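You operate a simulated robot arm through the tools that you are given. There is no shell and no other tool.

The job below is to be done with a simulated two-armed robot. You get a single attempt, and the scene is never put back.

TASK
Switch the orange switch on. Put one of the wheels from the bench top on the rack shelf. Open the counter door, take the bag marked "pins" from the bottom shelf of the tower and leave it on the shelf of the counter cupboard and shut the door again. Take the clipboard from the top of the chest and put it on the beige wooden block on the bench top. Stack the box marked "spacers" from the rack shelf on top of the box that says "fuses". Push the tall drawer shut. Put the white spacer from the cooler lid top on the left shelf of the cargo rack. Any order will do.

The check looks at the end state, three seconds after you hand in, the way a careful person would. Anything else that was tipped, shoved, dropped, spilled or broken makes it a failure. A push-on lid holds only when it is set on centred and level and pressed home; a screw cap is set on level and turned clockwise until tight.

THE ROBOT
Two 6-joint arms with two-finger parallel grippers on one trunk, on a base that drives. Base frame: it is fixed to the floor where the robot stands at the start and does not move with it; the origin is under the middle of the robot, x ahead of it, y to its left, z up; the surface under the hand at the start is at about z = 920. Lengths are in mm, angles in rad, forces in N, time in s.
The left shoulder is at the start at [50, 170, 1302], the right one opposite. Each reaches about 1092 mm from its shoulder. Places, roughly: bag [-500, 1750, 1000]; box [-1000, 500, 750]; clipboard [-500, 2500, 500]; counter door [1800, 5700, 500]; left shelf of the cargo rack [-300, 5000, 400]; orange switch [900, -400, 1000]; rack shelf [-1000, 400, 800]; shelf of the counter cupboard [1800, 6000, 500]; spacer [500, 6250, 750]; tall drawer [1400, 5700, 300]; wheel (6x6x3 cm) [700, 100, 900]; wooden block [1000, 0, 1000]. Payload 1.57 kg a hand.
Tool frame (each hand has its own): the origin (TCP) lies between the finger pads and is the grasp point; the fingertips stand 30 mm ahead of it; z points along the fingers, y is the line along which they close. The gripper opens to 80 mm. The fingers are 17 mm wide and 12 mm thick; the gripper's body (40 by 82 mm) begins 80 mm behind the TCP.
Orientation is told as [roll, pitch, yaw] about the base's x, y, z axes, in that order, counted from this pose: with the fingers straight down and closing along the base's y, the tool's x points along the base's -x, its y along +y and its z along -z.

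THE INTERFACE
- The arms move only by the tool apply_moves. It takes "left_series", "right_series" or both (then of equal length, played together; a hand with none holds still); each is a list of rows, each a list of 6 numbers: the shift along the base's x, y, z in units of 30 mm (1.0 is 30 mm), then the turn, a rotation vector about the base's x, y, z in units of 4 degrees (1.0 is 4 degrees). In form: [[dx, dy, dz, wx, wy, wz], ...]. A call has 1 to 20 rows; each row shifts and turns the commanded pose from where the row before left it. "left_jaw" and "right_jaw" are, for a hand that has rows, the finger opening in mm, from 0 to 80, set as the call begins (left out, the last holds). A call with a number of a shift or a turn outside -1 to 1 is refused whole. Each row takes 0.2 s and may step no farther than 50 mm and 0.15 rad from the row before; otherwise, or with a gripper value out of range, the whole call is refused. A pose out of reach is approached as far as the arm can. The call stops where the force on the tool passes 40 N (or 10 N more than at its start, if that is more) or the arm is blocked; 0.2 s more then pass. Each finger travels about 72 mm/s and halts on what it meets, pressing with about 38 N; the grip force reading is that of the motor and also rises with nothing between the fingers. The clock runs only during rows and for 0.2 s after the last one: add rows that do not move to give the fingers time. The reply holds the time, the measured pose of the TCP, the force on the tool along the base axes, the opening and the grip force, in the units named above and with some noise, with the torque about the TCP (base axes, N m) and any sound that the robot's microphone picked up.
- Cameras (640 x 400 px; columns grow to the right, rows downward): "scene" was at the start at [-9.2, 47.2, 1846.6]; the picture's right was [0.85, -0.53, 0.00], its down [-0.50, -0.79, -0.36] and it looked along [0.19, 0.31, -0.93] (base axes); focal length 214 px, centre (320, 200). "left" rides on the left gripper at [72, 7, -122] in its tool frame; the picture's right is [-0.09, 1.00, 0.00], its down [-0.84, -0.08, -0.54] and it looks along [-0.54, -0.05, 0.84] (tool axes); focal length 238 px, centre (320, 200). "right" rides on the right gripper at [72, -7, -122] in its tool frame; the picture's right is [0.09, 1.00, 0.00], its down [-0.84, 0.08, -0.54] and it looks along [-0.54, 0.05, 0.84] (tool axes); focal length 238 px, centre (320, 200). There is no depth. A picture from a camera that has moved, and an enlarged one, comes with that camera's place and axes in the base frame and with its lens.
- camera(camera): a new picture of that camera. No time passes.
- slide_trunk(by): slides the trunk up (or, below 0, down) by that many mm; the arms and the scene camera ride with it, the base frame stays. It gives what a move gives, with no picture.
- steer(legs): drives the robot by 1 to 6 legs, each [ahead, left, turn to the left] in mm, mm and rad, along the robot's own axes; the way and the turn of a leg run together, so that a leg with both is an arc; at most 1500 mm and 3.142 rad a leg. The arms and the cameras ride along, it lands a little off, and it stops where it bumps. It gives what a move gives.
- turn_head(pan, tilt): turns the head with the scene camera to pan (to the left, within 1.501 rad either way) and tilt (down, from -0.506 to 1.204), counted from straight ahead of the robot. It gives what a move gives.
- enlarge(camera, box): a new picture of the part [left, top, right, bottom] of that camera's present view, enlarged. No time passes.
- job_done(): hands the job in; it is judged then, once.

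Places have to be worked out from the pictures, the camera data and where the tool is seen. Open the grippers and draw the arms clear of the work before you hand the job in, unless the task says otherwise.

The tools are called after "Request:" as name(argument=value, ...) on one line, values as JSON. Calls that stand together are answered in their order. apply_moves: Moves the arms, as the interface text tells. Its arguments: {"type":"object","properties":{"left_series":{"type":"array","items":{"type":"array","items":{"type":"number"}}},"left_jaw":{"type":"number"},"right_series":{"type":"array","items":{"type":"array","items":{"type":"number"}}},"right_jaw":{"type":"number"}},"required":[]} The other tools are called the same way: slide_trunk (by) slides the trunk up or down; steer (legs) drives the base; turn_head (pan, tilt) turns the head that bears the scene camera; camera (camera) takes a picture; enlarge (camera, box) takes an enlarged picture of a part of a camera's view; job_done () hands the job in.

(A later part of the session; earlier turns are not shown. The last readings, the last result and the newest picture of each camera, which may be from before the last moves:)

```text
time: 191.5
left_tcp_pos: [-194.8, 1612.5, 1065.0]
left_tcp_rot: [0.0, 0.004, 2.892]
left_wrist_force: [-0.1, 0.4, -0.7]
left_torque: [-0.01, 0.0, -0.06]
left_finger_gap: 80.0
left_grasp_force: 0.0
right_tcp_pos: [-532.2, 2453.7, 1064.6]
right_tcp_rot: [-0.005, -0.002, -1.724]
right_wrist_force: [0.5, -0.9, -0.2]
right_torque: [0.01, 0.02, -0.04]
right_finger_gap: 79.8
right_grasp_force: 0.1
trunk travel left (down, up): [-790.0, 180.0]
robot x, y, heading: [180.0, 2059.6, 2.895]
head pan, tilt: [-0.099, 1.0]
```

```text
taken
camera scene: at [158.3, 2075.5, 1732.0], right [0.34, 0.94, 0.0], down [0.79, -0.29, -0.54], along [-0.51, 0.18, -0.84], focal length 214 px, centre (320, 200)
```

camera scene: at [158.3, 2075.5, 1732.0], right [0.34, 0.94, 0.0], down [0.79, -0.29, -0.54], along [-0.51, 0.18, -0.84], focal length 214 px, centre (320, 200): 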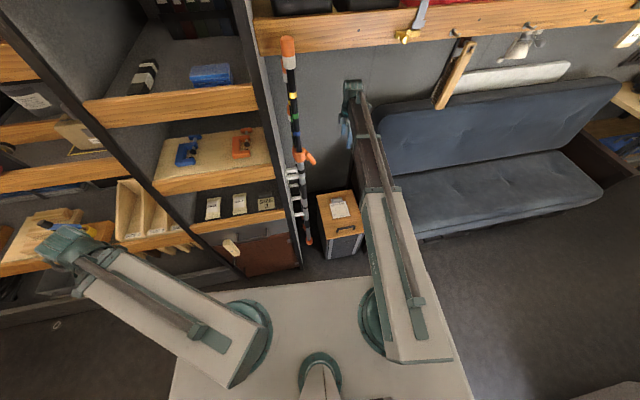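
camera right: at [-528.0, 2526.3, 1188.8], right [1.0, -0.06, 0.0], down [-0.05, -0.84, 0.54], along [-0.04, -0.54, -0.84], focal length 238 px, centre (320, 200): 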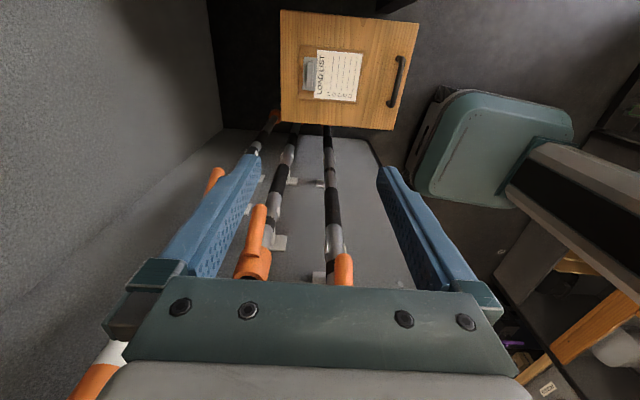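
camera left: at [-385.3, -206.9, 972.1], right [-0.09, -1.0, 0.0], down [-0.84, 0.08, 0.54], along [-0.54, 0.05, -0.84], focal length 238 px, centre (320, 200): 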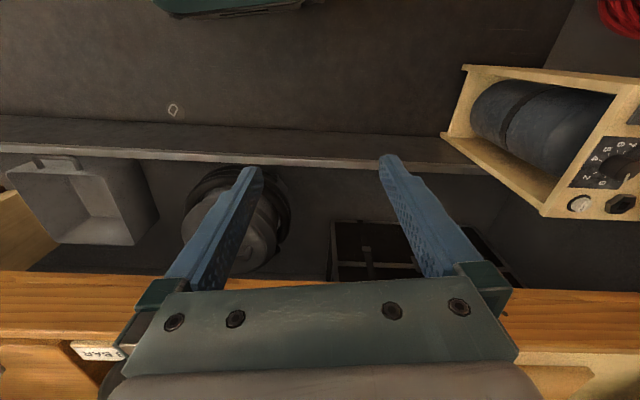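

(The trunk command was over its limit, so the arm extended high, but without harm.) Clip re-measured at about (-565,2468). I adjust over it and lower 400 mm.

Request:
apply_moves(right_series=[[-0.55, 0.24, 0, 0, 0, 0], [-0.55, 0.24, 0, 0, 0, 0], [0, 0, 0, 0, 0, 0]])

Request:
slide_trunk(by=-400)

Request:
camera(camera="right")

Request:
camera(camera="scene")

```text
time: 192.3
left_tcp_pos: [-192.6, 1611.6, 1065.1]
left_tcp_rot: [-0.001, 0.004, 2.892]
left_wrist_force: [-0.1, -0.8, 0.2]
left_torque: [0.02, 0.0, -0.02]
left_finger_gap: 79.8
left_grasp_force: 0.0
right_tcp_pos: [-565.5, 2468.3, 1064.3]
right_tcp_rot: [-0.005, -0.003, -1.724]
right_wrist_force: [0.2, 0.6, -0.5]
right_torque: [-0.02, -0.02, 0.01]
right_finger_gap: 79.9
right_grasp_force: 0.0
trunk travel left (down, up): [-790.0, 180.0]
robot x, y, heading: [183.8, 2063.0, 2.892]
head pan, tilt: [-0.099, 1.0]
```

```text
time: 196.1
left_tcp_pos: [-194.5, 1612.3, 665.3]
left_tcp_rot: [0.0, 0.003, 2.893]
left_wrist_force: [-0.4, -0.5, 1.1]
left_torque: [-0.03, 0.01, -0.02]
left_finger_gap: 80.0
left_grasp_force: 0.0
right_tcp_pos: [-565.7, 2468.7, 663.9]
right_tcp_rot: [-0.004, -0.003, -1.725]
right_wrist_force: [0.3, 0.0, 0.2]
right_torque: [-0.02, -0.02, 0.0]
right_finger_gap: 79.8
right_grasp_force: 0.2
trunk travel left (down, up): [-390.0, 580.0]
robot x, y, heading: [186.3, 2060.9, 2.891]
head pan, tilt: [-0.099, 1.0]
```

```text
taken
camera right: at [-560.8, 2541.1, 788.8], right [1.0, -0.06, 0.0], down [-0.05, -0.84, 0.54], along [-0.04, -0.54, -0.84], focal length 238 px, centre (320, 200)
```

right: 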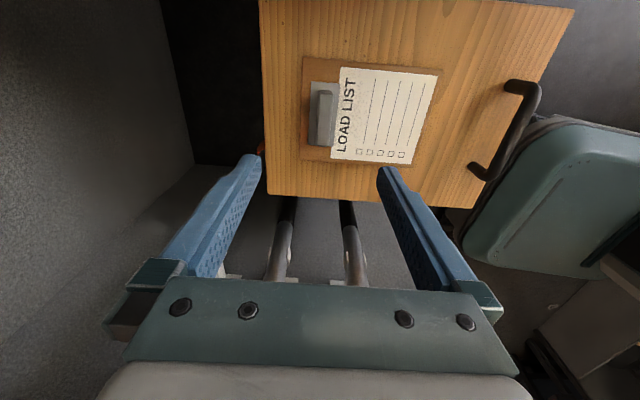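

```text
taken
camera scene: at [158.1, 2075.6, 1332.0], right [0.34, 0.94, 0.0], down [0.79, -0.29, -0.54], along [-0.51, 0.18, -0.84], focal length 214 px, centre (320, 200)
```

scene: 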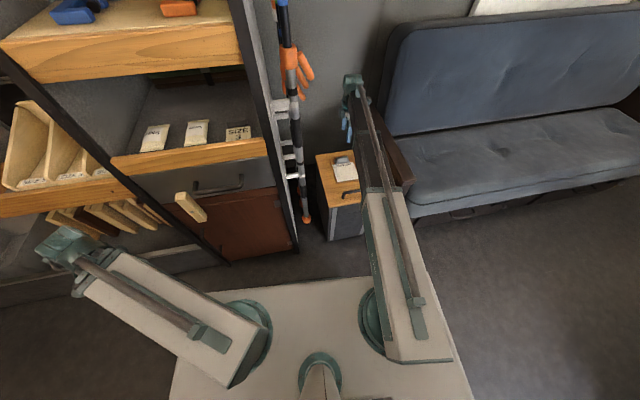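

Clear view: clip centre ≈(-559,2460). I adjust position and yaw slightly, narrow the opening to 50 mm and lower to just above it.

Request:
apply_moves(right_series=[[0.22, -0.28, 0, 0, 0, 0.7], [0, 0, 0, 0, 0, 0]], right_jaw=50)

Request:
slide_trunk(by=-130)

Request:
camera(camera="right")

```text
time: 196.7
left_tcp_pos: [-193.2, 1611.6, 665.4]
left_tcp_rot: [0.001, 0.004, 2.893]
left_wrist_force: [0.3, -0.2, -0.5]
left_torque: [-0.02, -0.02, -0.03]
left_finger_gap: 80.0
left_grasp_force: 0.0
right_tcp_pos: [-559.3, 2461.8, 665.3]
right_tcp_rot: [-0.007, -0.002, -1.677]
right_wrist_force: [-0.1, 0.2, 0.6]
right_torque: [-0.01, 0.01, -0.01]
right_finger_gap: 50.2
right_grasp_force: 0.1
trunk travel left (down, up): [-390.0, 580.0]
robot x, y, heading: [182.9, 2057.9, 2.892]
head pan, tilt: [-0.099, 1.0]
```

```text
time: 198.3
left_tcp_pos: [-193.2, 1612.4, 535.6]
left_tcp_rot: [-0.001, 0.004, 2.892]
left_wrist_force: [-0.7, -0.5, -0.1]
left_torque: [0.02, -0.03, 0.0]
left_finger_gap: 79.9
left_grasp_force: 0.1
right_tcp_pos: [-558.6, 2461.2, 535.4]
right_tcp_rot: [-0.004, -0.001, -1.675]
right_wrist_force: [0.0, -0.2, -0.8]
right_torque: [0.0, -0.02, 0.0]
right_finger_gap: 49.8
right_grasp_force: 0.1
trunk travel left (down, up): [-260.0, 710.0]
robot x, y, heading: [183.6, 2063.7, 2.895]
head pan, tilt: [-0.099, 1.0]
```

```text
taken
camera right: at [-557.8, 2532.9, 658.8], right [1.0, -0.01, 0.0], down [-0.01, -0.84, 0.54], along [-0.01, -0.54, -0.84], focal length 238 px, centre (320, 200)
```

right: 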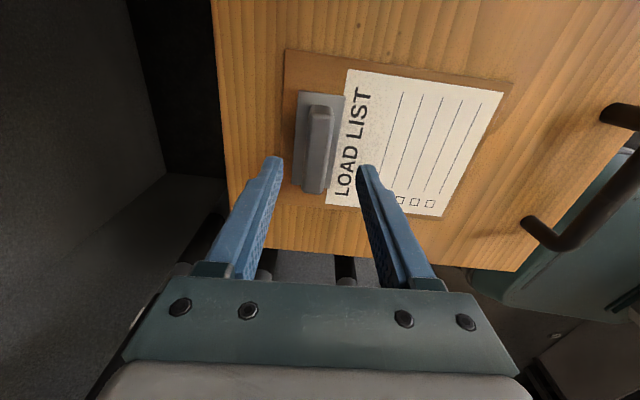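

Aligned with the clip (centre (-561,2458)). Small correction, then lower to near the board surface.

Request:
apply_moves(right_series=[[-0.09, -0.1, 0, 0, 0, -0.2], [0, 0, 0, 0, 0, 0]])

Request:
slide_trunk(by=-42)

Request:
camera(camera="right")

```text
time: 198.9
left_tcp_pos: [-192.7, 1611.5, 535.1]
left_tcp_rot: [0.0, 0.003, 2.891]
left_wrist_force: [0.2, 0.5, -0.5]
left_torque: [-0.03, 0.03, -0.04]
left_finger_gap: 79.8
left_grasp_force: 0.1
right_tcp_pos: [-561.9, 2457.8, 536.5]
right_tcp_rot: [-0.004, -0.002, -1.69]
right_wrist_force: [0.1, -1.2, 0.2]
right_torque: [-0.03, -0.01, 0.03]
right_finger_gap: 50.1
right_grasp_force: 0.1
trunk travel left (down, up): [-260.0, 710.0]
robot x, y, heading: [184.1, 2060.6, 2.891]
head pan, tilt: [-0.099, 1.0]
```

```text
time: 199.7
left_tcp_pos: [-192.2, 1610.9, 494.1]
left_tcp_rot: [0.0, 0.004, 2.894]
left_wrist_force: [0.5, -0.2, -0.3]
left_torque: [0.01, 0.01, -0.01]
left_finger_gap: 79.8
left_grasp_force: 0.1
right_tcp_pos: [-560.5, 2457.0, 494.1]
right_tcp_rot: [-0.004, -0.001, -1.69]
right_wrist_force: [-0.6, 0.0, 10.9]
right_torque: [0.01, -0.31, 0.04]
right_finger_gap: 49.4
right_grasp_force: 0.0
trunk travel left (down, up): [-218.0, 752.0]
robot x, y, heading: [180.3, 2058.0, 2.893]
head pan, tilt: [-0.099, 1.0]
```

```text
taken
camera right: at [-559.4, 2529.7, 617.5], right [1.0, -0.03, -0.01], down [-0.02, -0.84, 0.54], along [-0.02, -0.54, -0.84], focal length 238 px, centre (320, 200)
```

right: 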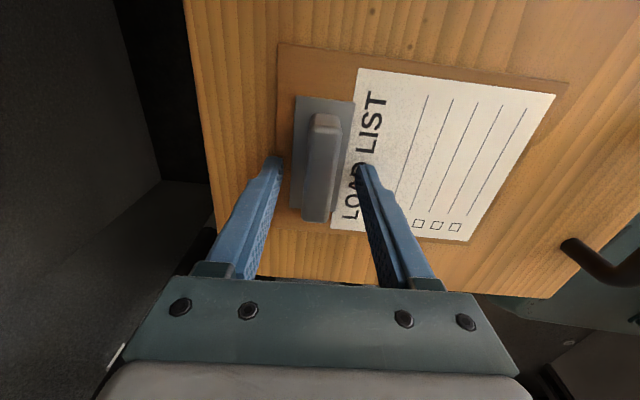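

Near fingertip touches the board at z≈464. I raise 1 mm and close on the clip.

Request:
slide_trunk(by=1.5)

Request:
apply_moves(right_series=[[0, 0, 0, 0, 0, 0], [0, 0, 0, 0, 0, 0], [0, 0, 0, 0, 0, 0], [0, 0, 0, 0, 0, 0], [0, 0, 0, 0, 0, 0]], right_jaw=0)

Request:
camera(camera="right")

```text
time: 200.2
left_tcp_pos: [-194.5, 1612.0, 494.4]
left_tcp_rot: [-0.001, 0.002, 2.893]
left_wrist_force: [-0.1, -0.1, -0.4]
left_torque: [0.0, 0.0, 0.0]
left_finger_gap: 79.9
left_grasp_force: 0.0
right_tcp_pos: [-562.0, 2456.6, 494.4]
right_tcp_rot: [-0.005, -0.002, -1.69]
right_wrist_force: [0.4, -0.1, -0.1]
right_torque: [-0.05, 0.03, 0.0]
right_finger_gap: 49.9
right_grasp_force: 0.0
trunk travel left (down, up): [-220.0, 750.0]
robot x, y, heading: [182.1, 2057.3, 2.894]
head pan, tilt: [-0.099, 1.0]
```

```text
time: 201.4
left_tcp_pos: [-193.7, 1612.4, 495.3]
left_tcp_rot: [0.0, 0.004, 2.893]
left_wrist_force: [0.4, 0.0, 0.9]
left_torque: [0.0, 0.02, 0.02]
left_finger_gap: 79.8
left_grasp_force: 0.1
right_tcp_pos: [-560.9, 2458.6, 495.4]
right_tcp_rot: [-0.005, -0.003, -1.689]
right_wrist_force: [-0.1, -1.3, 0.5]
right_torque: [-0.09, -0.24, -0.13]
right_finger_gap: 17.4
right_grasp_force: 32.0
trunk travel left (down, up): [-220.0, 750.0]
robot x, y, heading: [181.1, 2059.9, 2.893]
head pan, tilt: [-0.099, 1.0]
```

```text
taken
camera right: at [-559.6, 2529.7, 618.3], right [1.0, -0.03, 0.0], down [-0.02, -0.84, 0.54], along [-0.02, -0.54, -0.84], focal length 238 px, centre (320, 200)
```

right: 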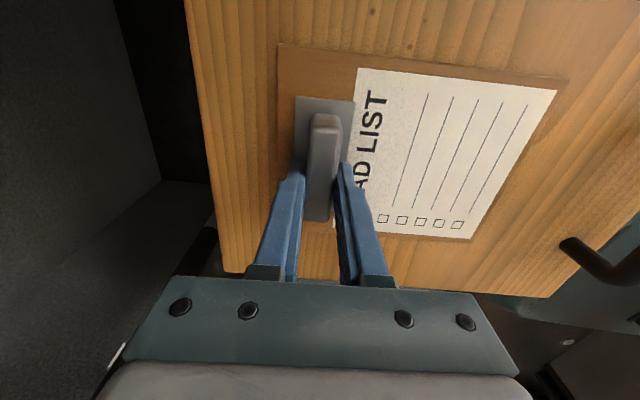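

Clip is pinched (17.4 mm). Lift 6 mm and check.

Request:
slide_trunk(by=6)

Request:
slide_trunk(by=20)

Request:
camera(camera="right")

```text
time: 202.0
left_tcp_pos: [-194.4, 1612.4, 499.8]
left_tcp_rot: [0.0, 0.003, 2.891]
left_wrist_force: [0.1, -0.2, 0.5]
left_torque: [0.02, 0.0, -0.02]
left_finger_gap: 79.8
left_grasp_force: 0.0
right_tcp_pos: [-561.8, 2457.4, 500.3]
right_tcp_rot: [-0.006, -0.002, -1.69]
right_wrist_force: [0.6, -0.7, -0.9]
right_torque: [0.05, 0.05, -0.01]
right_finger_gap: 17.5
right_grasp_force: 32.5
trunk travel left (down, up): [-226.0, 744.0]
robot x, y, heading: [185.8, 2059.9, 2.891]
head pan, tilt: [-0.099, 1.0]
```

```text
time: 202.7
left_tcp_pos: [-193.0, 1612.0, 521.2]
left_tcp_rot: [-0.001, 0.004, 2.892]
left_wrist_force: [-0.2, 1.0, 0.9]
left_torque: [-0.02, 0.02, 0.03]
left_finger_gap: 79.9
left_grasp_force: 0.0
right_tcp_pos: [-561.2, 2457.5, 521.1]
right_tcp_rot: [-0.003, -0.003, -1.691]
right_wrist_force: [0.5, 0.2, -0.6]
right_torque: [-0.03, 0.02, 0.01]
right_finger_gap: 17.2
right_grasp_force: 32.5
trunk travel left (down, up): [-246.0, 724.0]
robot x, y, heading: [182.9, 2061.2, 2.892]
head pan, tilt: [-0.099, 1.0]
```

```text
taken
camera right: at [-559.7, 2529.8, 644.2], right [1.0, -0.03, 0.0], down [-0.02, -0.84, 0.54], along [-0.02, -0.54, -0.84], focal length 238 px, centre (320, 200)
```

right: 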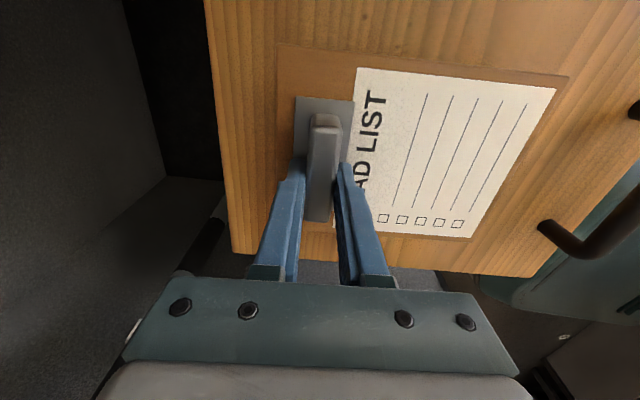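

The clipboard comes up level. I lift 200 mm more and draw the arm back over the chest.

Request:
slide_trunk(by=200)

Request:
apply_moves(right_series=[[0.8, -0.3, 0, 0, 0, 0], [0.8, -0.3, 0, 0, 0, 0], [0.8, -0.3, 0, 0, 0, 0], [0.8, -0.3, 0, 0, 0, 0], [0.8, -0.3, 0, 0, 0, 0], [0.8, -0.3, 0, 0, 0, 0], [0.8, -0.3, 0, 0, 0, 0], [0.8, -0.3, 0, 0, 0, 0], [0.8, -0.3, 0, 0, 0, 0], [0, 0, 0, 0, 0, 0]])

Request:
camera(camera="right")

Request:
camera(camera="scene")

```text
time: 204.8
left_tcp_pos: [-193.6, 1612.9, 721.5]
left_tcp_rot: [0.001, 0.002, 2.893]
left_wrist_force: [0.3, -0.7, -0.2]
left_torque: [-0.02, -0.01, 0.02]
left_finger_gap: 79.8
left_grasp_force: 0.0
right_tcp_pos: [-561.5, 2456.7, 720.6]
right_tcp_rot: [-0.004, -0.002, -1.689]
right_wrist_force: [-0.1, 0.1, -0.5]
right_torque: [0.02, 0.02, 0.01]
right_finger_gap: 17.4
right_grasp_force: 31.8
trunk travel left (down, up): [-446.0, 524.0]
robot x, y, heading: [182.0, 2058.2, 2.892]
head pan, tilt: [-0.099, 1.0]
```

```text
time: 207.0
left_tcp_pos: [-194.0, 1612.5, 720.0]
left_tcp_rot: [0.0, 0.003, 2.892]
left_wrist_force: [-1.3, 0.6, -0.7]
left_torque: [0.0, -0.04, 0.01]
left_finger_gap: 80.0
left_grasp_force: 0.0
right_tcp_pos: [-345.6, 2375.9, 720.6]
right_tcp_rot: [-0.006, -0.003, -1.689]
right_wrist_force: [-0.7, 0.2, -1.2]
right_torque: [-0.03, 0.05, 0.0]
right_finger_gap: 17.0
right_grasp_force: 32.4
trunk travel left (down, up): [-446.0, 524.0]
robot x, y, heading: [182.7, 2059.5, 2.888]
head pan, tilt: [-0.099, 1.0]
```

```text
taken
camera right: at [-343.4, 2448.8, 844.3], right [1.0, -0.03, 0.0], down [-0.02, -0.84, 0.54], along [-0.02, -0.54, -0.84], focal length 238 px, centre (320, 200)
```

right: 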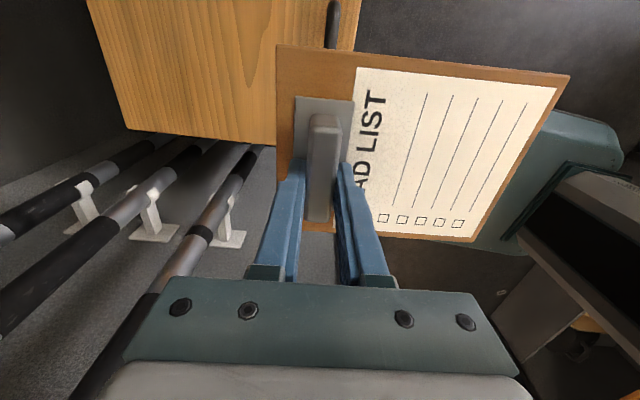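

```text
taken
camera scene: at [158.2, 2075.5, 1387.5], right [0.34, 0.94, 0.0], down [0.79, -0.29, -0.54], along [-0.51, 0.18, -0.84], focal length 214 px, centre (320, 200)
```

scene: 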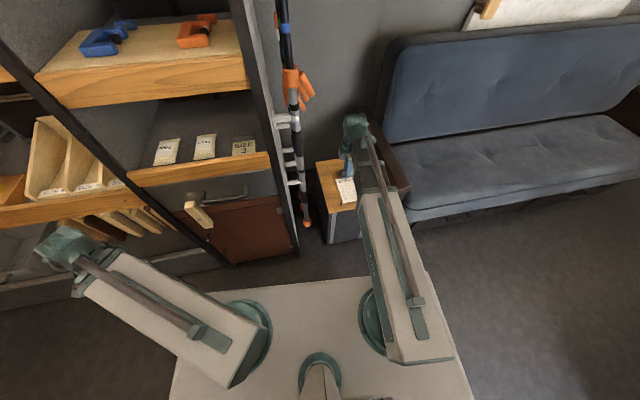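

Next I pull the hand back to the body and rotate it so the clipboard lies sideways in front of the robot for travel.

Request:
apply_moves(right_series=[[0.87, -0.3, 0, 0, 0, 0], [0.87, -0.3, 0, 0, 0, 0], [0.87, -0.3, 0, 0, 0, 0], [0.87, -0.3, 0, 0, 0, 0], [0, 0, 0, 0, 0, -1], [0, 0, 0, 0, 0, -1], [0, 0, 0, 0, 0, -1], [0, 0, 0, 0, 0, -1], [0, 0, 0, 0, 0, -1], [0, 0, 0, 0, 0, -1], [0, 0, 0, 0, 0, -1], [0, 0, 0, 0, 0, -1], [0, 0, 0, 0, 0, -1], [0, 0, 0, 0, 0, -1], [0, 0, 0, 0, 0, -1], [0, 0, 0, 0, 0, -1], [0, 0, 0, 0, 0, -1], [0, 0, 0, 0, 0, -1], [0, 0, 0, 0, 0, -1], [0, 0, 0, 0, 0, -1]])

Request:
apply_moves(right_series=[[0, 0, 0, 0, 0, -1], [0, 0, 0, 0, 0, -1], [0, 0, 0, 0, 0, -1], [0, 0, 0, 0, 0, -1], [0, 0, 0, 0, 0, -1], [0, 0, 0, 0, 0, -1], [0, 0, 0, 0, 0, -1], [0, 0, 0, 0, 0, -1], [0, 0, 0, 0, 0, -0.4]])

Request:
camera(camera="right")

Request:
camera(camera="scene")

```text
time: 211.2
left_tcp_pos: [-193.6, 1611.5, 721.2]
left_tcp_rot: [0.0, 0.004, 2.891]
left_wrist_force: [-0.5, -0.2, -0.3]
left_torque: [-0.01, -0.02, 0.01]
left_finger_gap: 79.4
left_grasp_force: 0.1
right_tcp_pos: [-240.3, 2339.9, 720.3]
right_tcp_rot: [-0.006, -0.003, -2.809]
right_wrist_force: [-0.1, 0.4, -1.2]
right_torque: [0.06, 0.01, 0.0]
right_finger_gap: 17.3
right_grasp_force: 32.4
trunk travel left (down, up): [-446.0, 524.0]
robot x, y, heading: [185.4, 2061.7, 2.892]
head pan, tilt: [-0.099, 1.0]
```

```text
time: 213.2
left_tcp_pos: [-193.0, 1611.8, 720.5]
left_tcp_rot: [0.002, 0.002, 2.892]
left_wrist_force: [0.3, -0.2, 0.3]
left_torque: [0.01, -0.01, -0.02]
left_finger_gap: 80.1
left_grasp_force: 0.1
right_tcp_pos: [-241.6, 2339.8, 720.9]
right_tcp_rot: [-0.005, -0.002, 2.888]
right_wrist_force: [0.2, -0.2, -1.3]
right_torque: [0.06, -0.02, 0.0]
right_finger_gap: 17.3
right_grasp_force: 32.3
trunk travel left (down, up): [-446.0, 524.0]
robot x, y, heading: [185.9, 2062.0, 2.891]
head pan, tilt: [-0.099, 1.0]
```

```text
taken
camera right: at [-170.5, 2328.5, 844.2], right [-0.16, -0.99, 0.0], down [-0.83, 0.13, 0.54], along [-0.54, 0.09, -0.84], focal length 238 px, centre (320, 200)
```

right: 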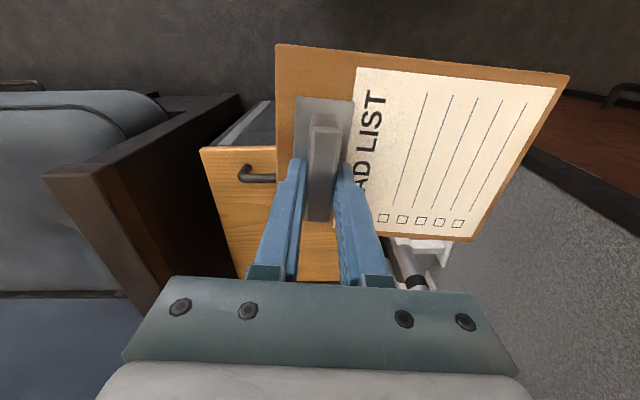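

```text
taken
camera scene: at [158.1, 2075.6, 1387.5], right [0.34, 0.94, 0.0], down [0.79, -0.29, -0.54], along [-0.51, 0.18, -0.84], focal length 214 px, centre (320, 200)
```

scene: 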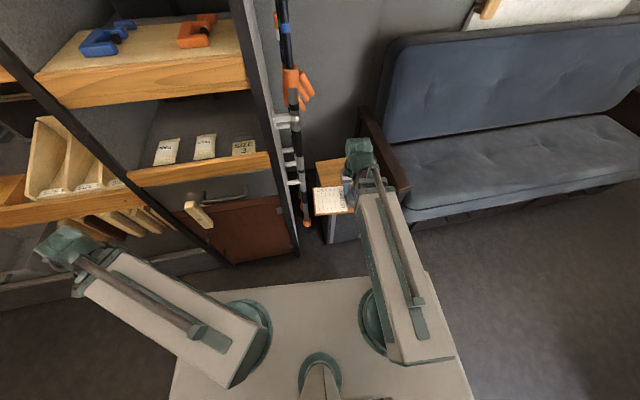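

Travel pose is good. I raise the trunk, back to mid-aisle and strafe left toward the bench.

Request:
slide_trunk(by=360)

Request:
steer(legs=[[-190, 0, 0]])

Request:
steer(legs=[[0, 900, 0]])

Request:
steer(legs=[[0, 850, 0]])

Request:
camera(camera="right")

```text
time: 216.7
left_tcp_pos: [-193.5, 1611.7, 1079.9]
left_tcp_rot: [0.001, 0.003, 2.893]
left_wrist_force: [0.6, 0.3, 0.1]
left_torque: [-0.01, 0.02, -0.01]
left_finger_gap: 80.0
left_grasp_force: 0.1
right_tcp_pos: [-241.1, 2340.2, 1081.2]
right_tcp_rot: [-0.003, -0.001, 2.889]
right_wrist_force: [0.2, -0.3, -1.2]
right_torque: [0.04, 0.0, 0.03]
right_finger_gap: 17.1
right_grasp_force: 32.0
trunk travel left (down, up): [-806.0, 164.0]
robot x, y, heading: [181.5, 2060.4, 2.889]
head pan, tilt: [-0.099, 1.0]
```

```text
time: 218.3
left_tcp_pos: [-9.4, 1565.5, 1080.6]
left_tcp_rot: [0.0, 0.005, 2.893]
left_wrist_force: [0.1, -0.2, -0.4]
left_torque: [0.04, 0.06, 0.02]
left_finger_gap: 79.8
left_grasp_force: 0.1
right_tcp_pos: [-56.3, 2293.1, 1081.5]
right_tcp_rot: [-0.006, -0.002, 2.891]
right_wrist_force: [-0.6, -0.5, -0.8]
right_torque: [0.03, 0.02, -0.01]
right_finger_gap: 17.0
right_grasp_force: 32.6
trunk travel left (down, up): [-806.0, 164.0]
robot x, y, heading: [367.0, 2016.5, 2.893]
head pan, tilt: [-0.099, 1.0]
```

```text
time: 223.0
left_tcp_pos: [-241.3, 701.8, 1080.4]
left_tcp_rot: [0.0, 0.003, 2.878]
left_wrist_force: [0.4, -0.3, 0.5]
left_torque: [-0.02, -0.01, 0.02]
left_finger_gap: 80.0
left_grasp_force: 0.1
right_tcp_pos: [-280.5, 1430.5, 1081.3]
right_tcp_rot: [-0.005, -0.001, 2.879]
right_wrist_force: [0.0, -0.8, -1.1]
right_torque: [0.06, -0.01, 0.0]
right_finger_gap: 17.3
right_grasp_force: 31.8
trunk travel left (down, up): [-806.0, 164.0]
robot x, y, heading: [144.7, 1144.9, 2.877]
head pan, tilt: [-0.099, 1.0]
```

```text
time: 227.5
left_tcp_pos: [-453.8, -118.8, 1080.4]
left_tcp_rot: [0.001, 0.004, 2.887]
left_wrist_force: [0.9, 0.3, 1.0]
left_torque: [0.01, 0.0, 0.01]
left_finger_gap: 79.9
left_grasp_force: 0.1
right_tcp_pos: [-499.4, 609.1, 1080.3]
right_tcp_rot: [-0.006, -0.001, 2.886]
right_wrist_force: [0.7, 0.1, -1.2]
right_torque: [0.06, -0.01, 0.02]
right_finger_gap: 17.0
right_grasp_force: 31.7
trunk travel left (down, up): [-806.0, 164.0]
robot x, y, heading: [-75.0, 329.7, 2.885]
head pan, tilt: [-0.099, 1.0]
```

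```text
taken
camera right: at [-428.2, 596.5, 1204.3], right [-0.16, -0.99, -0.01], down [-0.83, 0.13, 0.54], along [-0.53, 0.09, -0.84], focal length 238 px, centre (320, 200)
```

right: 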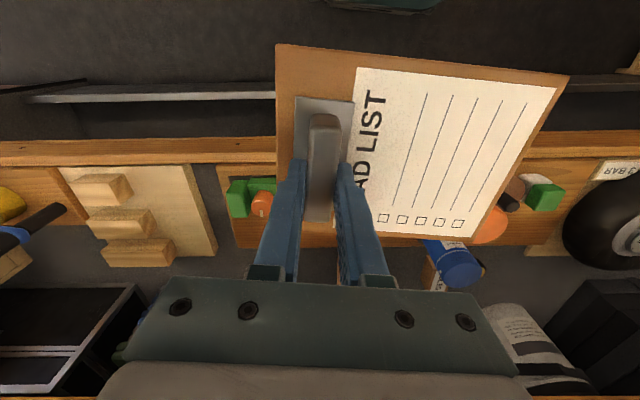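

I back up 90 mm from the rack and turn 180° to face the bench.

Request:
steer(legs=[[-100, 0, 0]])

Request:
steer(legs=[[0, 0, -3.125]])

Request:
turn_head(pan=0.0, tilt=0.9)

Request:
camera(camera="scene")

```text
time: 228.6
left_tcp_pos: [-354.7, -144.4, 1081.2]
left_tcp_rot: [0.002, 0.002, 2.887]
left_wrist_force: [-0.1, 0.3, -0.2]
left_torque: [-0.01, 0.03, -0.03]
left_finger_gap: 79.9
left_grasp_force: 0.1
right_tcp_pos: [-398.6, 583.4, 1081.6]
right_tcp_rot: [-0.004, -0.003, 2.884]
right_wrist_force: [0.8, -0.6, -0.4]
right_torque: [0.05, 0.03, 0.0]
right_finger_gap: 17.2
right_grasp_force: 31.8
trunk travel left (down, up): [-806.0, 164.0]
robot x, y, heading: [22.4, 306.3, 2.893]
head pan, tilt: [-0.099, 1.0]
```

```text
time: 236.4
left_tcp_pos: [407.2, 746.0, 1081.0]
left_tcp_rot: [0.0, 0.004, -0.263]
left_wrist_force: [0.4, -0.2, -0.1]
left_torque: [-0.05, 0.01, 0.0]
left_finger_gap: 80.1
left_grasp_force: 0.1
right_tcp_pos: [443.9, 18.3, 1080.5]
right_tcp_rot: [-0.006, -0.001, -0.267]
right_wrist_force: [-0.7, 0.2, -1.4]
right_torque: [-0.05, 0.03, -0.01]
right_finger_gap: 17.2
right_grasp_force: 31.8
trunk travel left (down, up): [-806.0, 164.0]
robot x, y, heading: [20.1, 301.6, -0.272]
head pan, tilt: [-0.099, 1.0]
```

```text
time: 237.1
left_tcp_pos: [407.1, 746.1, 1079.4]
left_tcp_rot: [0.001, 0.005, -0.265]
left_wrist_force: [0.3, -0.7, -0.3]
left_torque: [0.03, -0.01, 0.01]
left_finger_gap: 79.9
left_grasp_force: 0.0
right_tcp_pos: [442.4, 18.8, 1080.7]
right_tcp_rot: [-0.004, 0.0, -0.267]
right_wrist_force: [-0.4, -0.2, -0.1]
right_torque: [-0.01, 0.01, -0.01]
right_finger_gap: 17.3
right_grasp_force: 32.3
trunk travel left (down, up): [-806.0, 164.0]
robot x, y, heading: [19.1, 301.1, -0.264]
head pan, tilt: [0.0, 0.901]
```

```text
taken
camera scene: at [57.7, 293.9, 1754.6], right [-0.26, -0.96, 0.0], down [-0.76, 0.21, -0.62], along [0.6, -0.16, -0.78], focal length 214 px, centre (320, 200)
```

scene: 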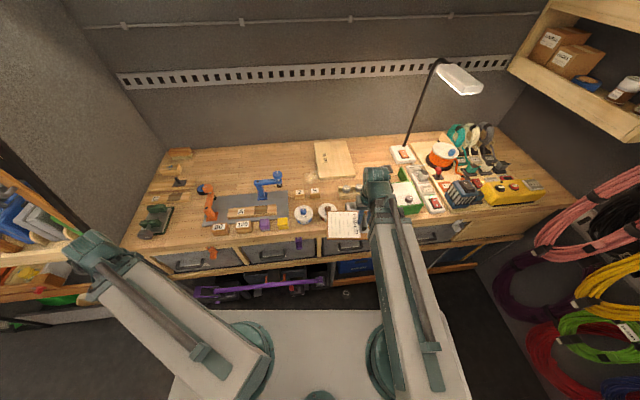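

The bench and the beige "25 MM" block are ahead. I zoom to measure the block.

Request:
enlarge(camera="scene", box=[290, 120, 390, 200])

```text
5.00 times, centred on (340, 160) of scene
camera zoom: at [57.7, 293.9, 1754.6], right [-0.26, -0.96, 0.0], down [-0.76, 0.21, -0.62], along [0.6, -0.16, -0.78], focal length 1072 px, centre (220, 400)
```

zoom: 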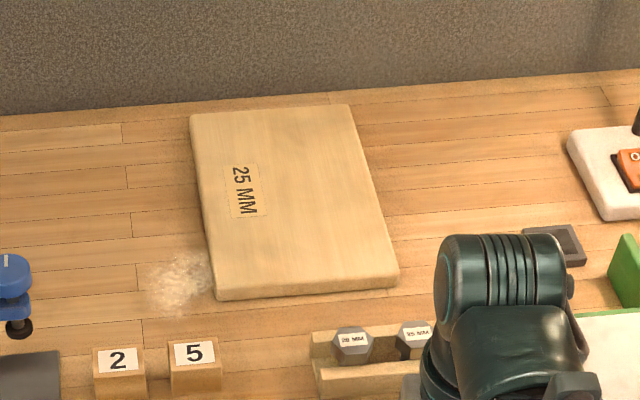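

Block centre ≈(953,-29), about 300×193 mm. I'll lay the clipboard across it with the clip at about (904,-94). Drive 50 mm ahead, extend and rotate the hand to match.

Request:
steer(legs=[[50, 0, 0]])

Request:
apply_moves(right_series=[[0.86, -0.208, 0, 0, 0, 0.4], [0.86, -0.208, 0, 0, 0, 0.4], [0.86, -0.208, 0, 0, 0, 0.4], [0.86, -0.208, 0, 0, 0, 0.36], [0.86, -0.208, 0, 0, 0, 0], [0.86, -0.208, 0, 0, 0, 0], [0.86, -0.208, 0, 0, 0, 0], [0.86, -0.208, 0, 0, 0, 0], [0.86, -0.208, 0, 0, 0, 0], [0.86, -0.208, 0, 0, 0, 0], [0.86, -0.208, 0, 0, 0, 0], [0.86, -0.208, 0, 0, 0, 0], [0.86, -0.208, 0, 0, 0, 0], [0.86, -0.208, 0, 0, 0, 0], [0, 0, 0, 0, 0, 0]])

Request:
camera(camera="right")

Request:
camera(camera="scene")

```text
time: 238.0
left_tcp_pos: [454.7, 734.1, 1080.3]
left_tcp_rot: [-0.002, 0.005, -0.265]
left_wrist_force: [0.1, 0.7, -0.2]
left_torque: [0.0, 0.03, -0.01]
left_finger_gap: 80.0
left_grasp_force: 0.1
right_tcp_pos: [491.8, 6.2, 1079.4]
right_tcp_rot: [-0.005, 0.001, -0.266]
right_wrist_force: [1.0, -0.1, -1.2]
right_torque: [-0.04, 0.05, 0.02]
right_finger_gap: 17.3
right_grasp_force: 31.7
trunk travel left (down, up): [-806.0, 164.0]
robot x, y, heading: [69.4, 293.3, -0.265]
head pan, tilt: [0.0, 0.901]
```

```text
time: 241.2
left_tcp_pos: [454.4, 733.8, 1079.9]
left_tcp_rot: [0.0, 0.003, -0.265]
left_wrist_force: [0.0, 0.0, 0.4]
left_torque: [0.04, 0.0, 0.0]
left_finger_gap: 79.8
left_grasp_force: 0.0
right_tcp_pos: [852.3, -81.6, 1080.5]
right_tcp_rot: [-0.006, -0.002, -0.157]
right_wrist_force: [0.7, -0.8, -1.8]
right_torque: [-0.05, -0.02, -0.02]
right_finger_gap: 17.2
right_grasp_force: 31.9
trunk travel left (down, up): [-806.0, 164.0]
robot x, y, heading: [71.6, 290.5, -0.268]
head pan, tilt: [0.0, 0.901]
```

```text
taken
camera right: at [779.9, -75.9, 1204.3], right [0.07, 1.0, 0.0], down [0.84, -0.05, 0.54], along [0.54, -0.04, -0.84], focal length 238 px, centre (320, 200)
```

right: 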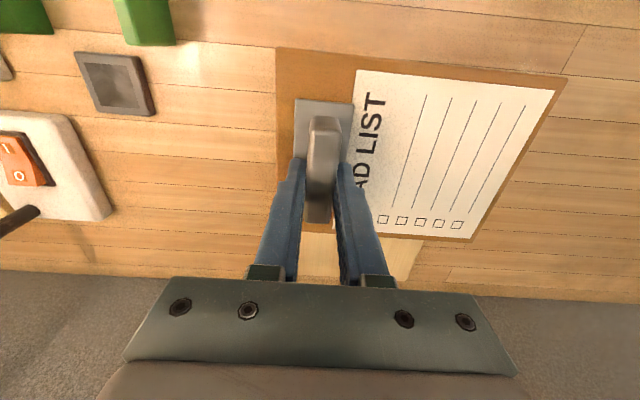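

```text
taken
camera scene: at [105.4, 281.0, 1754.7], right [-0.26, -0.97, 0.0], down [-0.76, 0.21, -0.62], along [0.6, -0.16, -0.78], focal length 214 px, centre (320, 200)
```

scene: 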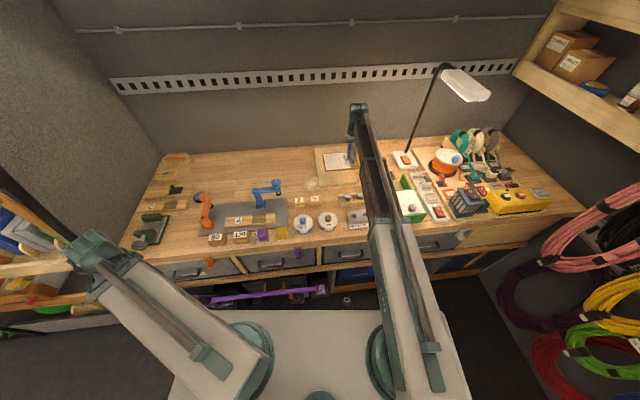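

Moving the last 50 mm and checking the overlay on the block.

Request:
apply_moves(right_series=[[0.8, -0.1, 0, 0, 0, 0], [0.8, -0.1, 0, 0, 0, 0], [0, 0, 0, 0, 0, 0]])

Request:
enlarge(camera="scene", box=[290, 120, 390, 200])

```text
time: 242.0
left_tcp_pos: [454.7, 734.8, 1080.1]
left_tcp_rot: [-0.001, 0.002, -0.266]
left_wrist_force: [0.2, 0.0, -0.3]
left_torque: [-0.02, 0.03, -0.01]
left_finger_gap: 79.8
left_grasp_force: 0.2
right_tcp_pos: [900.4, -87.6, 1080.9]
right_tcp_rot: [-0.006, -0.002, -0.159]
right_wrist_force: [-0.2, -0.3, -1.1]
right_torque: [-0.03, 0.01, -0.01]
right_finger_gap: 17.3
right_grasp_force: 32.6
trunk travel left (down, up): [-806.0, 164.0]
robot x, y, heading: [67.4, 288.8, -0.268]
head pan, tilt: [0.0, 0.901]
```

```text
5.00 times, centred on (340, 160) of scene
camera zoom: at [105.5, 280.9, 1754.7], right [-0.26, -0.97, 0.0], down [-0.76, 0.21, -0.62], along [0.6, -0.16, -0.78], focal length 1072 px, centre (220, 400)
```

zoom: 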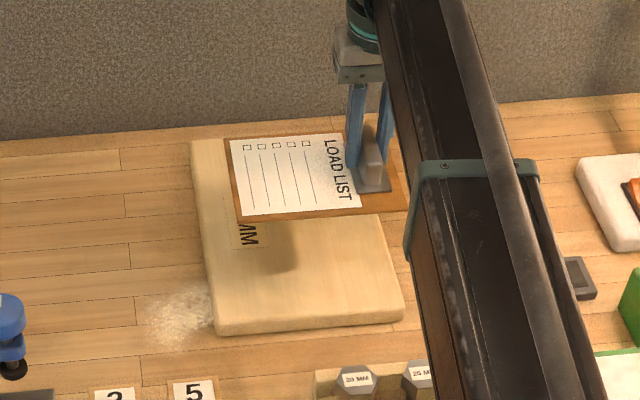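

Board centre is ~13 mm right of the block's midline; I shift 13 mm left and 12 mm deeper, then lower.

Request:
apply_moves(right_series=[[0.25, 0.2, 0, 0, 0, 0], [0.2, 0.2, 0, 0, 0, 0], [0, 0, 0, 0, 0, 0]])

Request:
slide_trunk(by=-80)

Request:
enlarge(camera="scene", box=[290, 100, 390, 180])

Request:
camera(camera="right")

```text
time: 242.8
left_tcp_pos: [454.1, 734.4, 1080.6]
left_tcp_rot: [0.001, 0.004, -0.264]
left_wrist_force: [-0.5, 0.5, -0.4]
left_torque: [0.01, -0.01, -0.01]
left_finger_gap: 80.0
left_grasp_force: 0.0
right_tcp_pos: [915.0, -74.9, 1081.2]
right_tcp_rot: [-0.004, -0.001, -0.159]
right_wrist_force: [-0.3, -0.9, -1.6]
right_torque: [-0.05, 0.0, 0.04]
right_finger_gap: 17.4
right_grasp_force: 32.1
trunk travel left (down, up): [-806.0, 164.0]
robot x, y, heading: [72.5, 288.4, -0.266]
head pan, tilt: [0.0, 0.901]
```

```text
time: 244.0
left_tcp_pos: [453.5, 733.9, 1000.6]
left_tcp_rot: [0.001, 0.004, -0.264]
left_wrist_force: [0.3, 0.5, 0.4]
left_torque: [0.04, -0.02, 0.01]
left_finger_gap: 80.0
left_grasp_force: 0.1
right_tcp_pos: [913.9, -75.5, 1000.7]
right_tcp_rot: [-0.006, 0.0, -0.159]
right_wrist_force: [0.4, -0.4, -1.7]
right_torque: [-0.04, -0.02, -0.04]
right_finger_gap: 17.0
right_grasp_force: 31.6
trunk travel left (down, up): [-726.0, 244.0]
robot x, y, heading: [69.2, 292.9, -0.262]
head pan, tilt: [0.0, 0.901]
```

```text
5.00 times, centred on (340, 140) of scene
camera zoom: at [105.5, 280.9, 1674.7], right [-0.26, -0.97, 0.0], down [-0.76, 0.21, -0.62], along [0.6, -0.16, -0.78], focal length 1072 px, centre (220, 500)
```

zoom: 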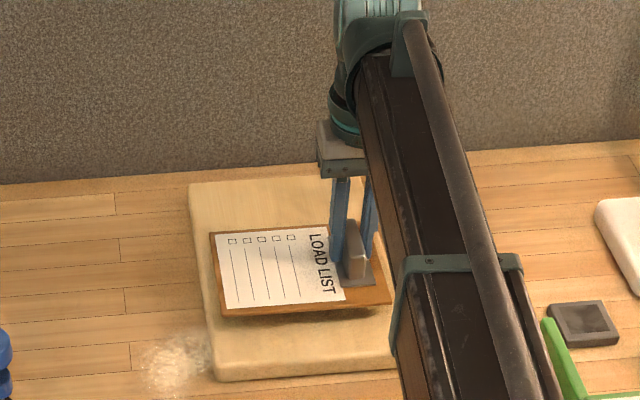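

```text
taken
camera right: at [841.0, -69.8, 1124.2], right [0.07, 1.0, 0.0], down [0.84, -0.05, 0.54], along [0.54, -0.04, -0.84], focal length 238 px, centre (320, 200)
```

right: 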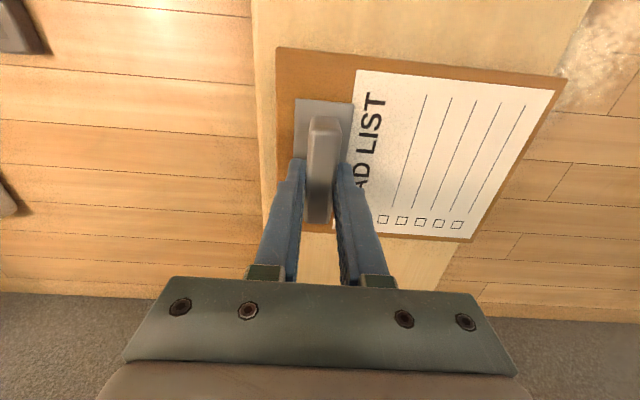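

Slightly right-heavy; I shift 8 mm further left and lower until contact.

Request:
apply_moves(right_series=[[0.04, 0.27, 0, 0, 0, 0], [0, 0, 0, 0, 0, 0]])

Request:
slide_trunk(by=-12)

Request:
slide_trunk(by=-4)

Request:
slide_trunk(by=-3)

```text
time: 244.6
left_tcp_pos: [455.6, 734.8, 1000.3]
left_tcp_rot: [0.0, 0.003, -0.267]
left_wrist_force: [0.5, 0.5, -0.1]
left_torque: [0.03, 0.0, 0.01]
left_finger_gap: 79.9
left_grasp_force: 0.0
right_tcp_pos: [915.5, -68.5, 1000.1]
right_tcp_rot: [-0.005, -0.003, -0.158]
right_wrist_force: [-0.4, 0.5, -0.9]
right_torque: [-0.05, 0.0, 0.01]
right_finger_gap: 17.4
right_grasp_force: 32.0
trunk travel left (down, up): [-726.0, 244.0]
robot x, y, heading: [71.4, 287.9, -0.267]
head pan, tilt: [0.0, 0.901]
```

```text
time: 245.2
left_tcp_pos: [454.6, 734.5, 989.4]
left_tcp_rot: [0.0, 0.003, -0.264]
left_wrist_force: [0.1, 0.5, -0.1]
left_torque: [-0.05, 0.0, 0.0]
left_finger_gap: 80.2
left_grasp_force: 0.0
right_tcp_pos: [916.1, -68.5, 988.4]
right_tcp_rot: [-0.005, -0.001, -0.16]
right_wrist_force: [0.1, 0.3, -1.3]
right_torque: [-0.05, 0.02, -0.03]
right_finger_gap: 17.3
right_grasp_force: 32.1
trunk travel left (down, up): [-714.0, 256.0]
robot x, y, heading: [72.3, 291.4, -0.267]
head pan, tilt: [0.0, 0.901]
```

```text
time: 245.7
left_tcp_pos: [454.8, 733.7, 984.4]
left_tcp_rot: [0.001, 0.004, -0.266]
left_wrist_force: [0.2, -0.4, -1.0]
left_torque: [0.04, 0.01, 0.01]
left_finger_gap: 80.1
left_grasp_force: 0.0
right_tcp_pos: [915.0, -68.1, 984.2]
right_tcp_rot: [-0.007, 0.0, -0.158]
right_wrist_force: [0.1, 0.4, -0.9]
right_torque: [-0.05, -0.01, 0.0]
right_finger_gap: 17.2
right_grasp_force: 31.9
trunk travel left (down, up): [-710.0, 260.0]
robot x, y, heading: [69.7, 290.3, -0.267]
head pan, tilt: [0.0, 0.901]
```

```text
time: 246.2
left_tcp_pos: [455.4, 733.9, 981.5]
left_tcp_rot: [0.001, 0.002, -0.265]
left_wrist_force: [-0.2, -0.2, 0.1]
left_torque: [-0.01, 0.04, 0.03]
left_finger_gap: 80.0
left_grasp_force: 0.0
right_tcp_pos: [916.4, -67.4, 981.7]
right_tcp_rot: [-0.007, -0.003, -0.16]
right_wrist_force: [0.2, -0.4, -1.4]
right_torque: [-0.02, -0.01, 0.0]
right_finger_gap: 17.0
right_grasp_force: 32.5
trunk travel left (down, up): [-707.0, 263.0]
robot x, y, heading: [70.8, 289.7, -0.265]
head pan, tilt: [0.0, 0.901]
```

Request:
slide_trunk(by=-2)

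Request:
slide_trunk(by=-2)

Request:
slide_trunk(by=-2)

```text
time: 246.7
left_tcp_pos: [454.4, 733.6, 979.2]
left_tcp_rot: [0.0, 0.004, -0.266]
left_wrist_force: [0.3, -0.2, -0.4]
left_torque: [0.01, -0.01, 0.01]
left_finger_gap: 80.0
left_grasp_force: 0.1
right_tcp_pos: [915.8, -69.3, 980.6]
right_tcp_rot: [-0.006, -0.004, -0.158]
right_wrist_force: [4.5, -2.6, 15.1]
right_torque: [0.39, 0.53, -0.06]
right_finger_gap: 17.1
right_grasp_force: 32.6
trunk travel left (down, up): [-705.0, 265.0]
robot x, y, heading: [73.8, 292.0, -0.264]
head pan, tilt: [0.0, 0.901]
```

```text
time: 247.3
left_tcp_pos: [453.5, 734.4, 978.7]
left_tcp_rot: [0.0, 0.0, -0.267]
left_wrist_force: [-0.1, 0.0, 0.4]
left_torque: [0.01, -0.01, -0.04]
left_finger_gap: 79.9
left_grasp_force: 0.1
right_tcp_pos: [913.3, -67.7, 979.9]
right_tcp_rot: [-0.006, -0.006, -0.16]
right_wrist_force: [10.7, -4.7, 33.5]
right_torque: [0.27, -0.4, -0.05]
right_finger_gap: 17.3
right_grasp_force: 32.2
trunk travel left (down, up): [-703.0, 267.0]
robot x, y, heading: [69.0, 289.9, -0.262]
head pan, tilt: [0.0, 0.901]
```

```text
time: 247.6
left_tcp_pos: [451.8, 734.9, 977.8]
left_tcp_rot: [-0.001, 0.003, -0.265]
left_wrist_force: [0.0, -0.5, 0.5]
left_torque: [0.05, 0.01, 0.0]
left_finger_gap: 80.1
left_grasp_force: 0.0
right_tcp_pos: [913.6, -67.2, 979.3]
right_tcp_rot: [-0.006, -0.008, -0.157]
right_wrist_force: [0.1, -0.8, 31.5]
right_torque: [0.49, 0.09, 0.03]
right_finger_gap: 17.3
right_grasp_force: 31.8
trunk travel left (down, up): [-703.0, 267.0]
robot x, y, heading: [72.4, 289.7, -0.265]
head pan, tilt: [0.0, 0.901]
stopped: the force on the tool passed its limit at 51 N (the readings are from after the stop); the commanded pose is now the measured one
```

Contact is firm. I relieve 1.5 mm, open the fingers and rise.

Request:
slide_trunk(by=1.5)

Request:
apply_moves(right_series=[[0, 0, 0, 0, 0, 0], [0, 0, 0, 0, 0, 0], [0, 0, 0, 0, 0, 0]], right_jaw=45)

Request:
slide_trunk(by=100)

Request:
camera(camera="right")

Request:
enlarge(camera="scene", box=[290, 120, 390, 200])

```text
time: 248.1
left_tcp_pos: [453.7, 734.6, 979.3]
left_tcp_rot: [0.001, 0.002, -0.264]
left_wrist_force: [0.0, 0.3, 0.4]
left_torque: [0.01, 0.02, -0.04]
left_finger_gap: 80.1
left_grasp_force: 0.0
right_tcp_pos: [914.7, -68.1, 981.0]
right_tcp_rot: [-0.006, -0.006, -0.16]
right_wrist_force: [-4.9, 1.3, 10.1]
right_torque: [0.39, -0.54, 0.22]
right_finger_gap: 17.2
right_grasp_force: 31.9
trunk travel left (down, up): [-704.0, 266.0]
robot x, y, heading: [71.1, 291.4, -0.266]
head pan, tilt: [0.0, 0.901]
```

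```text
time: 248.9
left_tcp_pos: [454.9, 733.0, 979.8]
left_tcp_rot: [0.002, 0.003, -0.267]
left_wrist_force: [0.9, -0.2, -0.5]
left_torque: [0.01, 0.0, -0.01]
left_finger_gap: 79.9
left_grasp_force: 0.0
right_tcp_pos: [916.4, -68.0, 980.2]
right_tcp_rot: [-0.005, -0.005, -0.158]
right_wrist_force: [0.0, -6.5, 14.7]
right_torque: [0.19, -0.07, -0.04]
right_finger_gap: 39.9
right_grasp_force: 0.0
trunk travel left (down, up): [-704.0, 266.0]
robot x, y, heading: [66.3, 290.9, -0.262]
head pan, tilt: [0.0, 0.901]
```

```text
time: 250.2
left_tcp_pos: [454.5, 734.3, 1079.6]
left_tcp_rot: [-0.001, 0.004, -0.266]
left_wrist_force: [0.2, -0.2, 0.2]
left_torque: [-0.02, -0.03, -0.01]
left_finger_gap: 80.0
left_grasp_force: 0.0
right_tcp_pos: [917.0, -68.7, 1078.4]
right_tcp_rot: [-0.005, -0.003, -0.158]
right_wrist_force: [0.0, -0.4, -0.3]
right_torque: [0.0, 0.01, 0.01]
right_finger_gap: 45.0
right_grasp_force: 0.1
trunk travel left (down, up): [-804.0, 166.0]
robot x, y, heading: [75.3, 291.2, -0.265]
head pan, tilt: [0.0, 0.901]
```

```text
taken
camera right: at [843.7, -62.7, 1202.1], right [0.07, 1.0, -0.01], down [0.84, -0.05, 0.54], along [0.54, -0.04, -0.84], focal length 238 px, centre (320, 200)
```

right: 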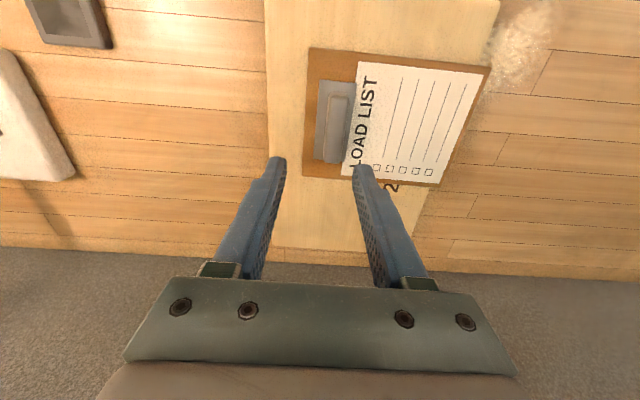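

```text
5.00 times, centred on (340, 160) of scene
camera zoom: at [105.9, 280.9, 1752.8], right [-0.26, -0.97, 0.0], down [-0.76, 0.21, -0.62], along [0.6, -0.16, -0.78], focal length 1072 px, centre (220, 400)
```

zoom: 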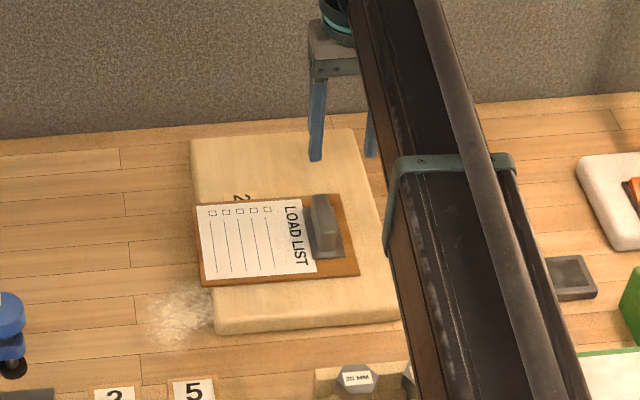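

The clipboard lies flat on the block. I retract the right arm to the body.

Request:
apply_moves(right_series=[[-0.86, 0.19, 0, 0, 0, -0.4], [-0.86, 0.19, 0, 0, 0, -0.4], [-0.86, 0.19, 0, 0, 0, -0.4], [-0.86, 0.19, 0, 0, 0, -0.4], [-0.86, 0.19, 0, 0, 0, 0], [-0.86, 0.19, 0, 0, 0, 0], [-0.86, 0.19, 0, 0, 0, 0], [-0.86, 0.19, 0, 0, 0, 0], [-0.86, 0.19, 0, 0, 0, 0], [-0.86, 0.19, 0, 0, 0, 0], [-0.86, 0.19, 0, 0, 0, 0], [-0.86, 0.19, 0, 0, 0, 0], [-0.86, 0.19, 0, 0, 0, 0], [-0.86, 0.19, 0, 0, 0, 0], [-0.86, 0.19, 0, 0, 0, 0], [-0.86, 0.19, 0, 0, 0, 0]], right_jaw=80)

Request:
camera(camera="scene")

Request:
enlarge(camera="scene", box=[290, 120, 390, 200])

```text
time: 253.6
left_tcp_pos: [454.1, 734.8, 1078.2]
left_tcp_rot: [-0.001, 0.003, -0.266]
left_wrist_force: [0.5, 0.4, -0.4]
left_torque: [0.0, -0.04, 0.0]
left_finger_gap: 80.0
left_grasp_force: 0.1
right_tcp_pos: [503.5, 21.9, 1079.1]
right_tcp_rot: [-0.006, -0.003, -0.27]
right_wrist_force: [0.4, 0.4, 0.5]
right_torque: [0.02, -0.03, 0.0]
right_finger_gap: 79.8
right_grasp_force: 0.0
trunk travel left (down, up): [-804.0, 166.0]
robot x, y, heading: [71.7, 290.8, -0.267]
head pan, tilt: [0.0, 0.901]
```

```text
taken
camera scene: at [105.2, 281.0, 1752.9], right [-0.26, -0.97, 0.0], down [-0.76, 0.21, -0.62], along [0.6, -0.16, -0.78], focal length 214 px, centre (320, 200)
```

scene: 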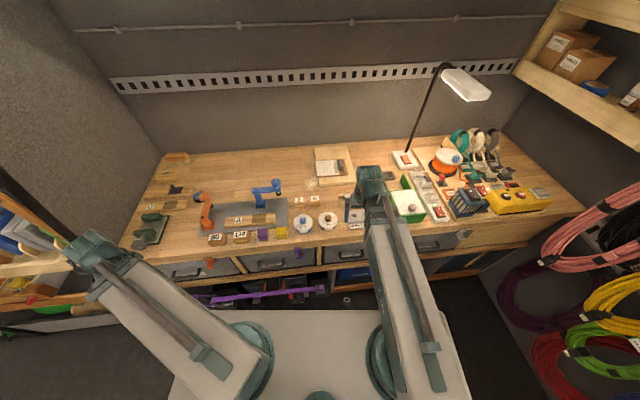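

```text
5.00 times, centred on (340, 160) of scene
camera zoom: at [105.2, 281.0, 1752.9], right [-0.26, -0.97, 0.0], down [-0.76, 0.21, -0.62], along [0.6, -0.16, -0.78], focal length 1072 px, centre (220, 400)
```

zoom: 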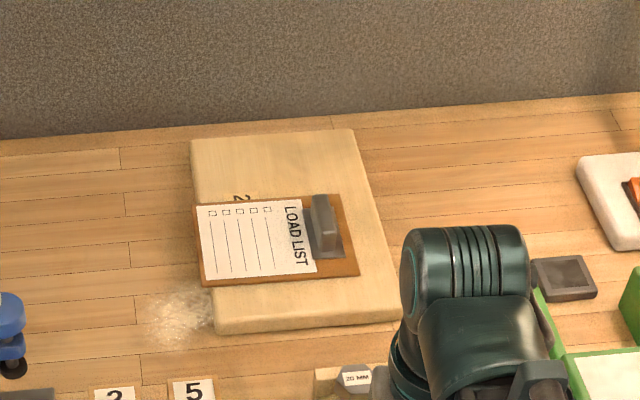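

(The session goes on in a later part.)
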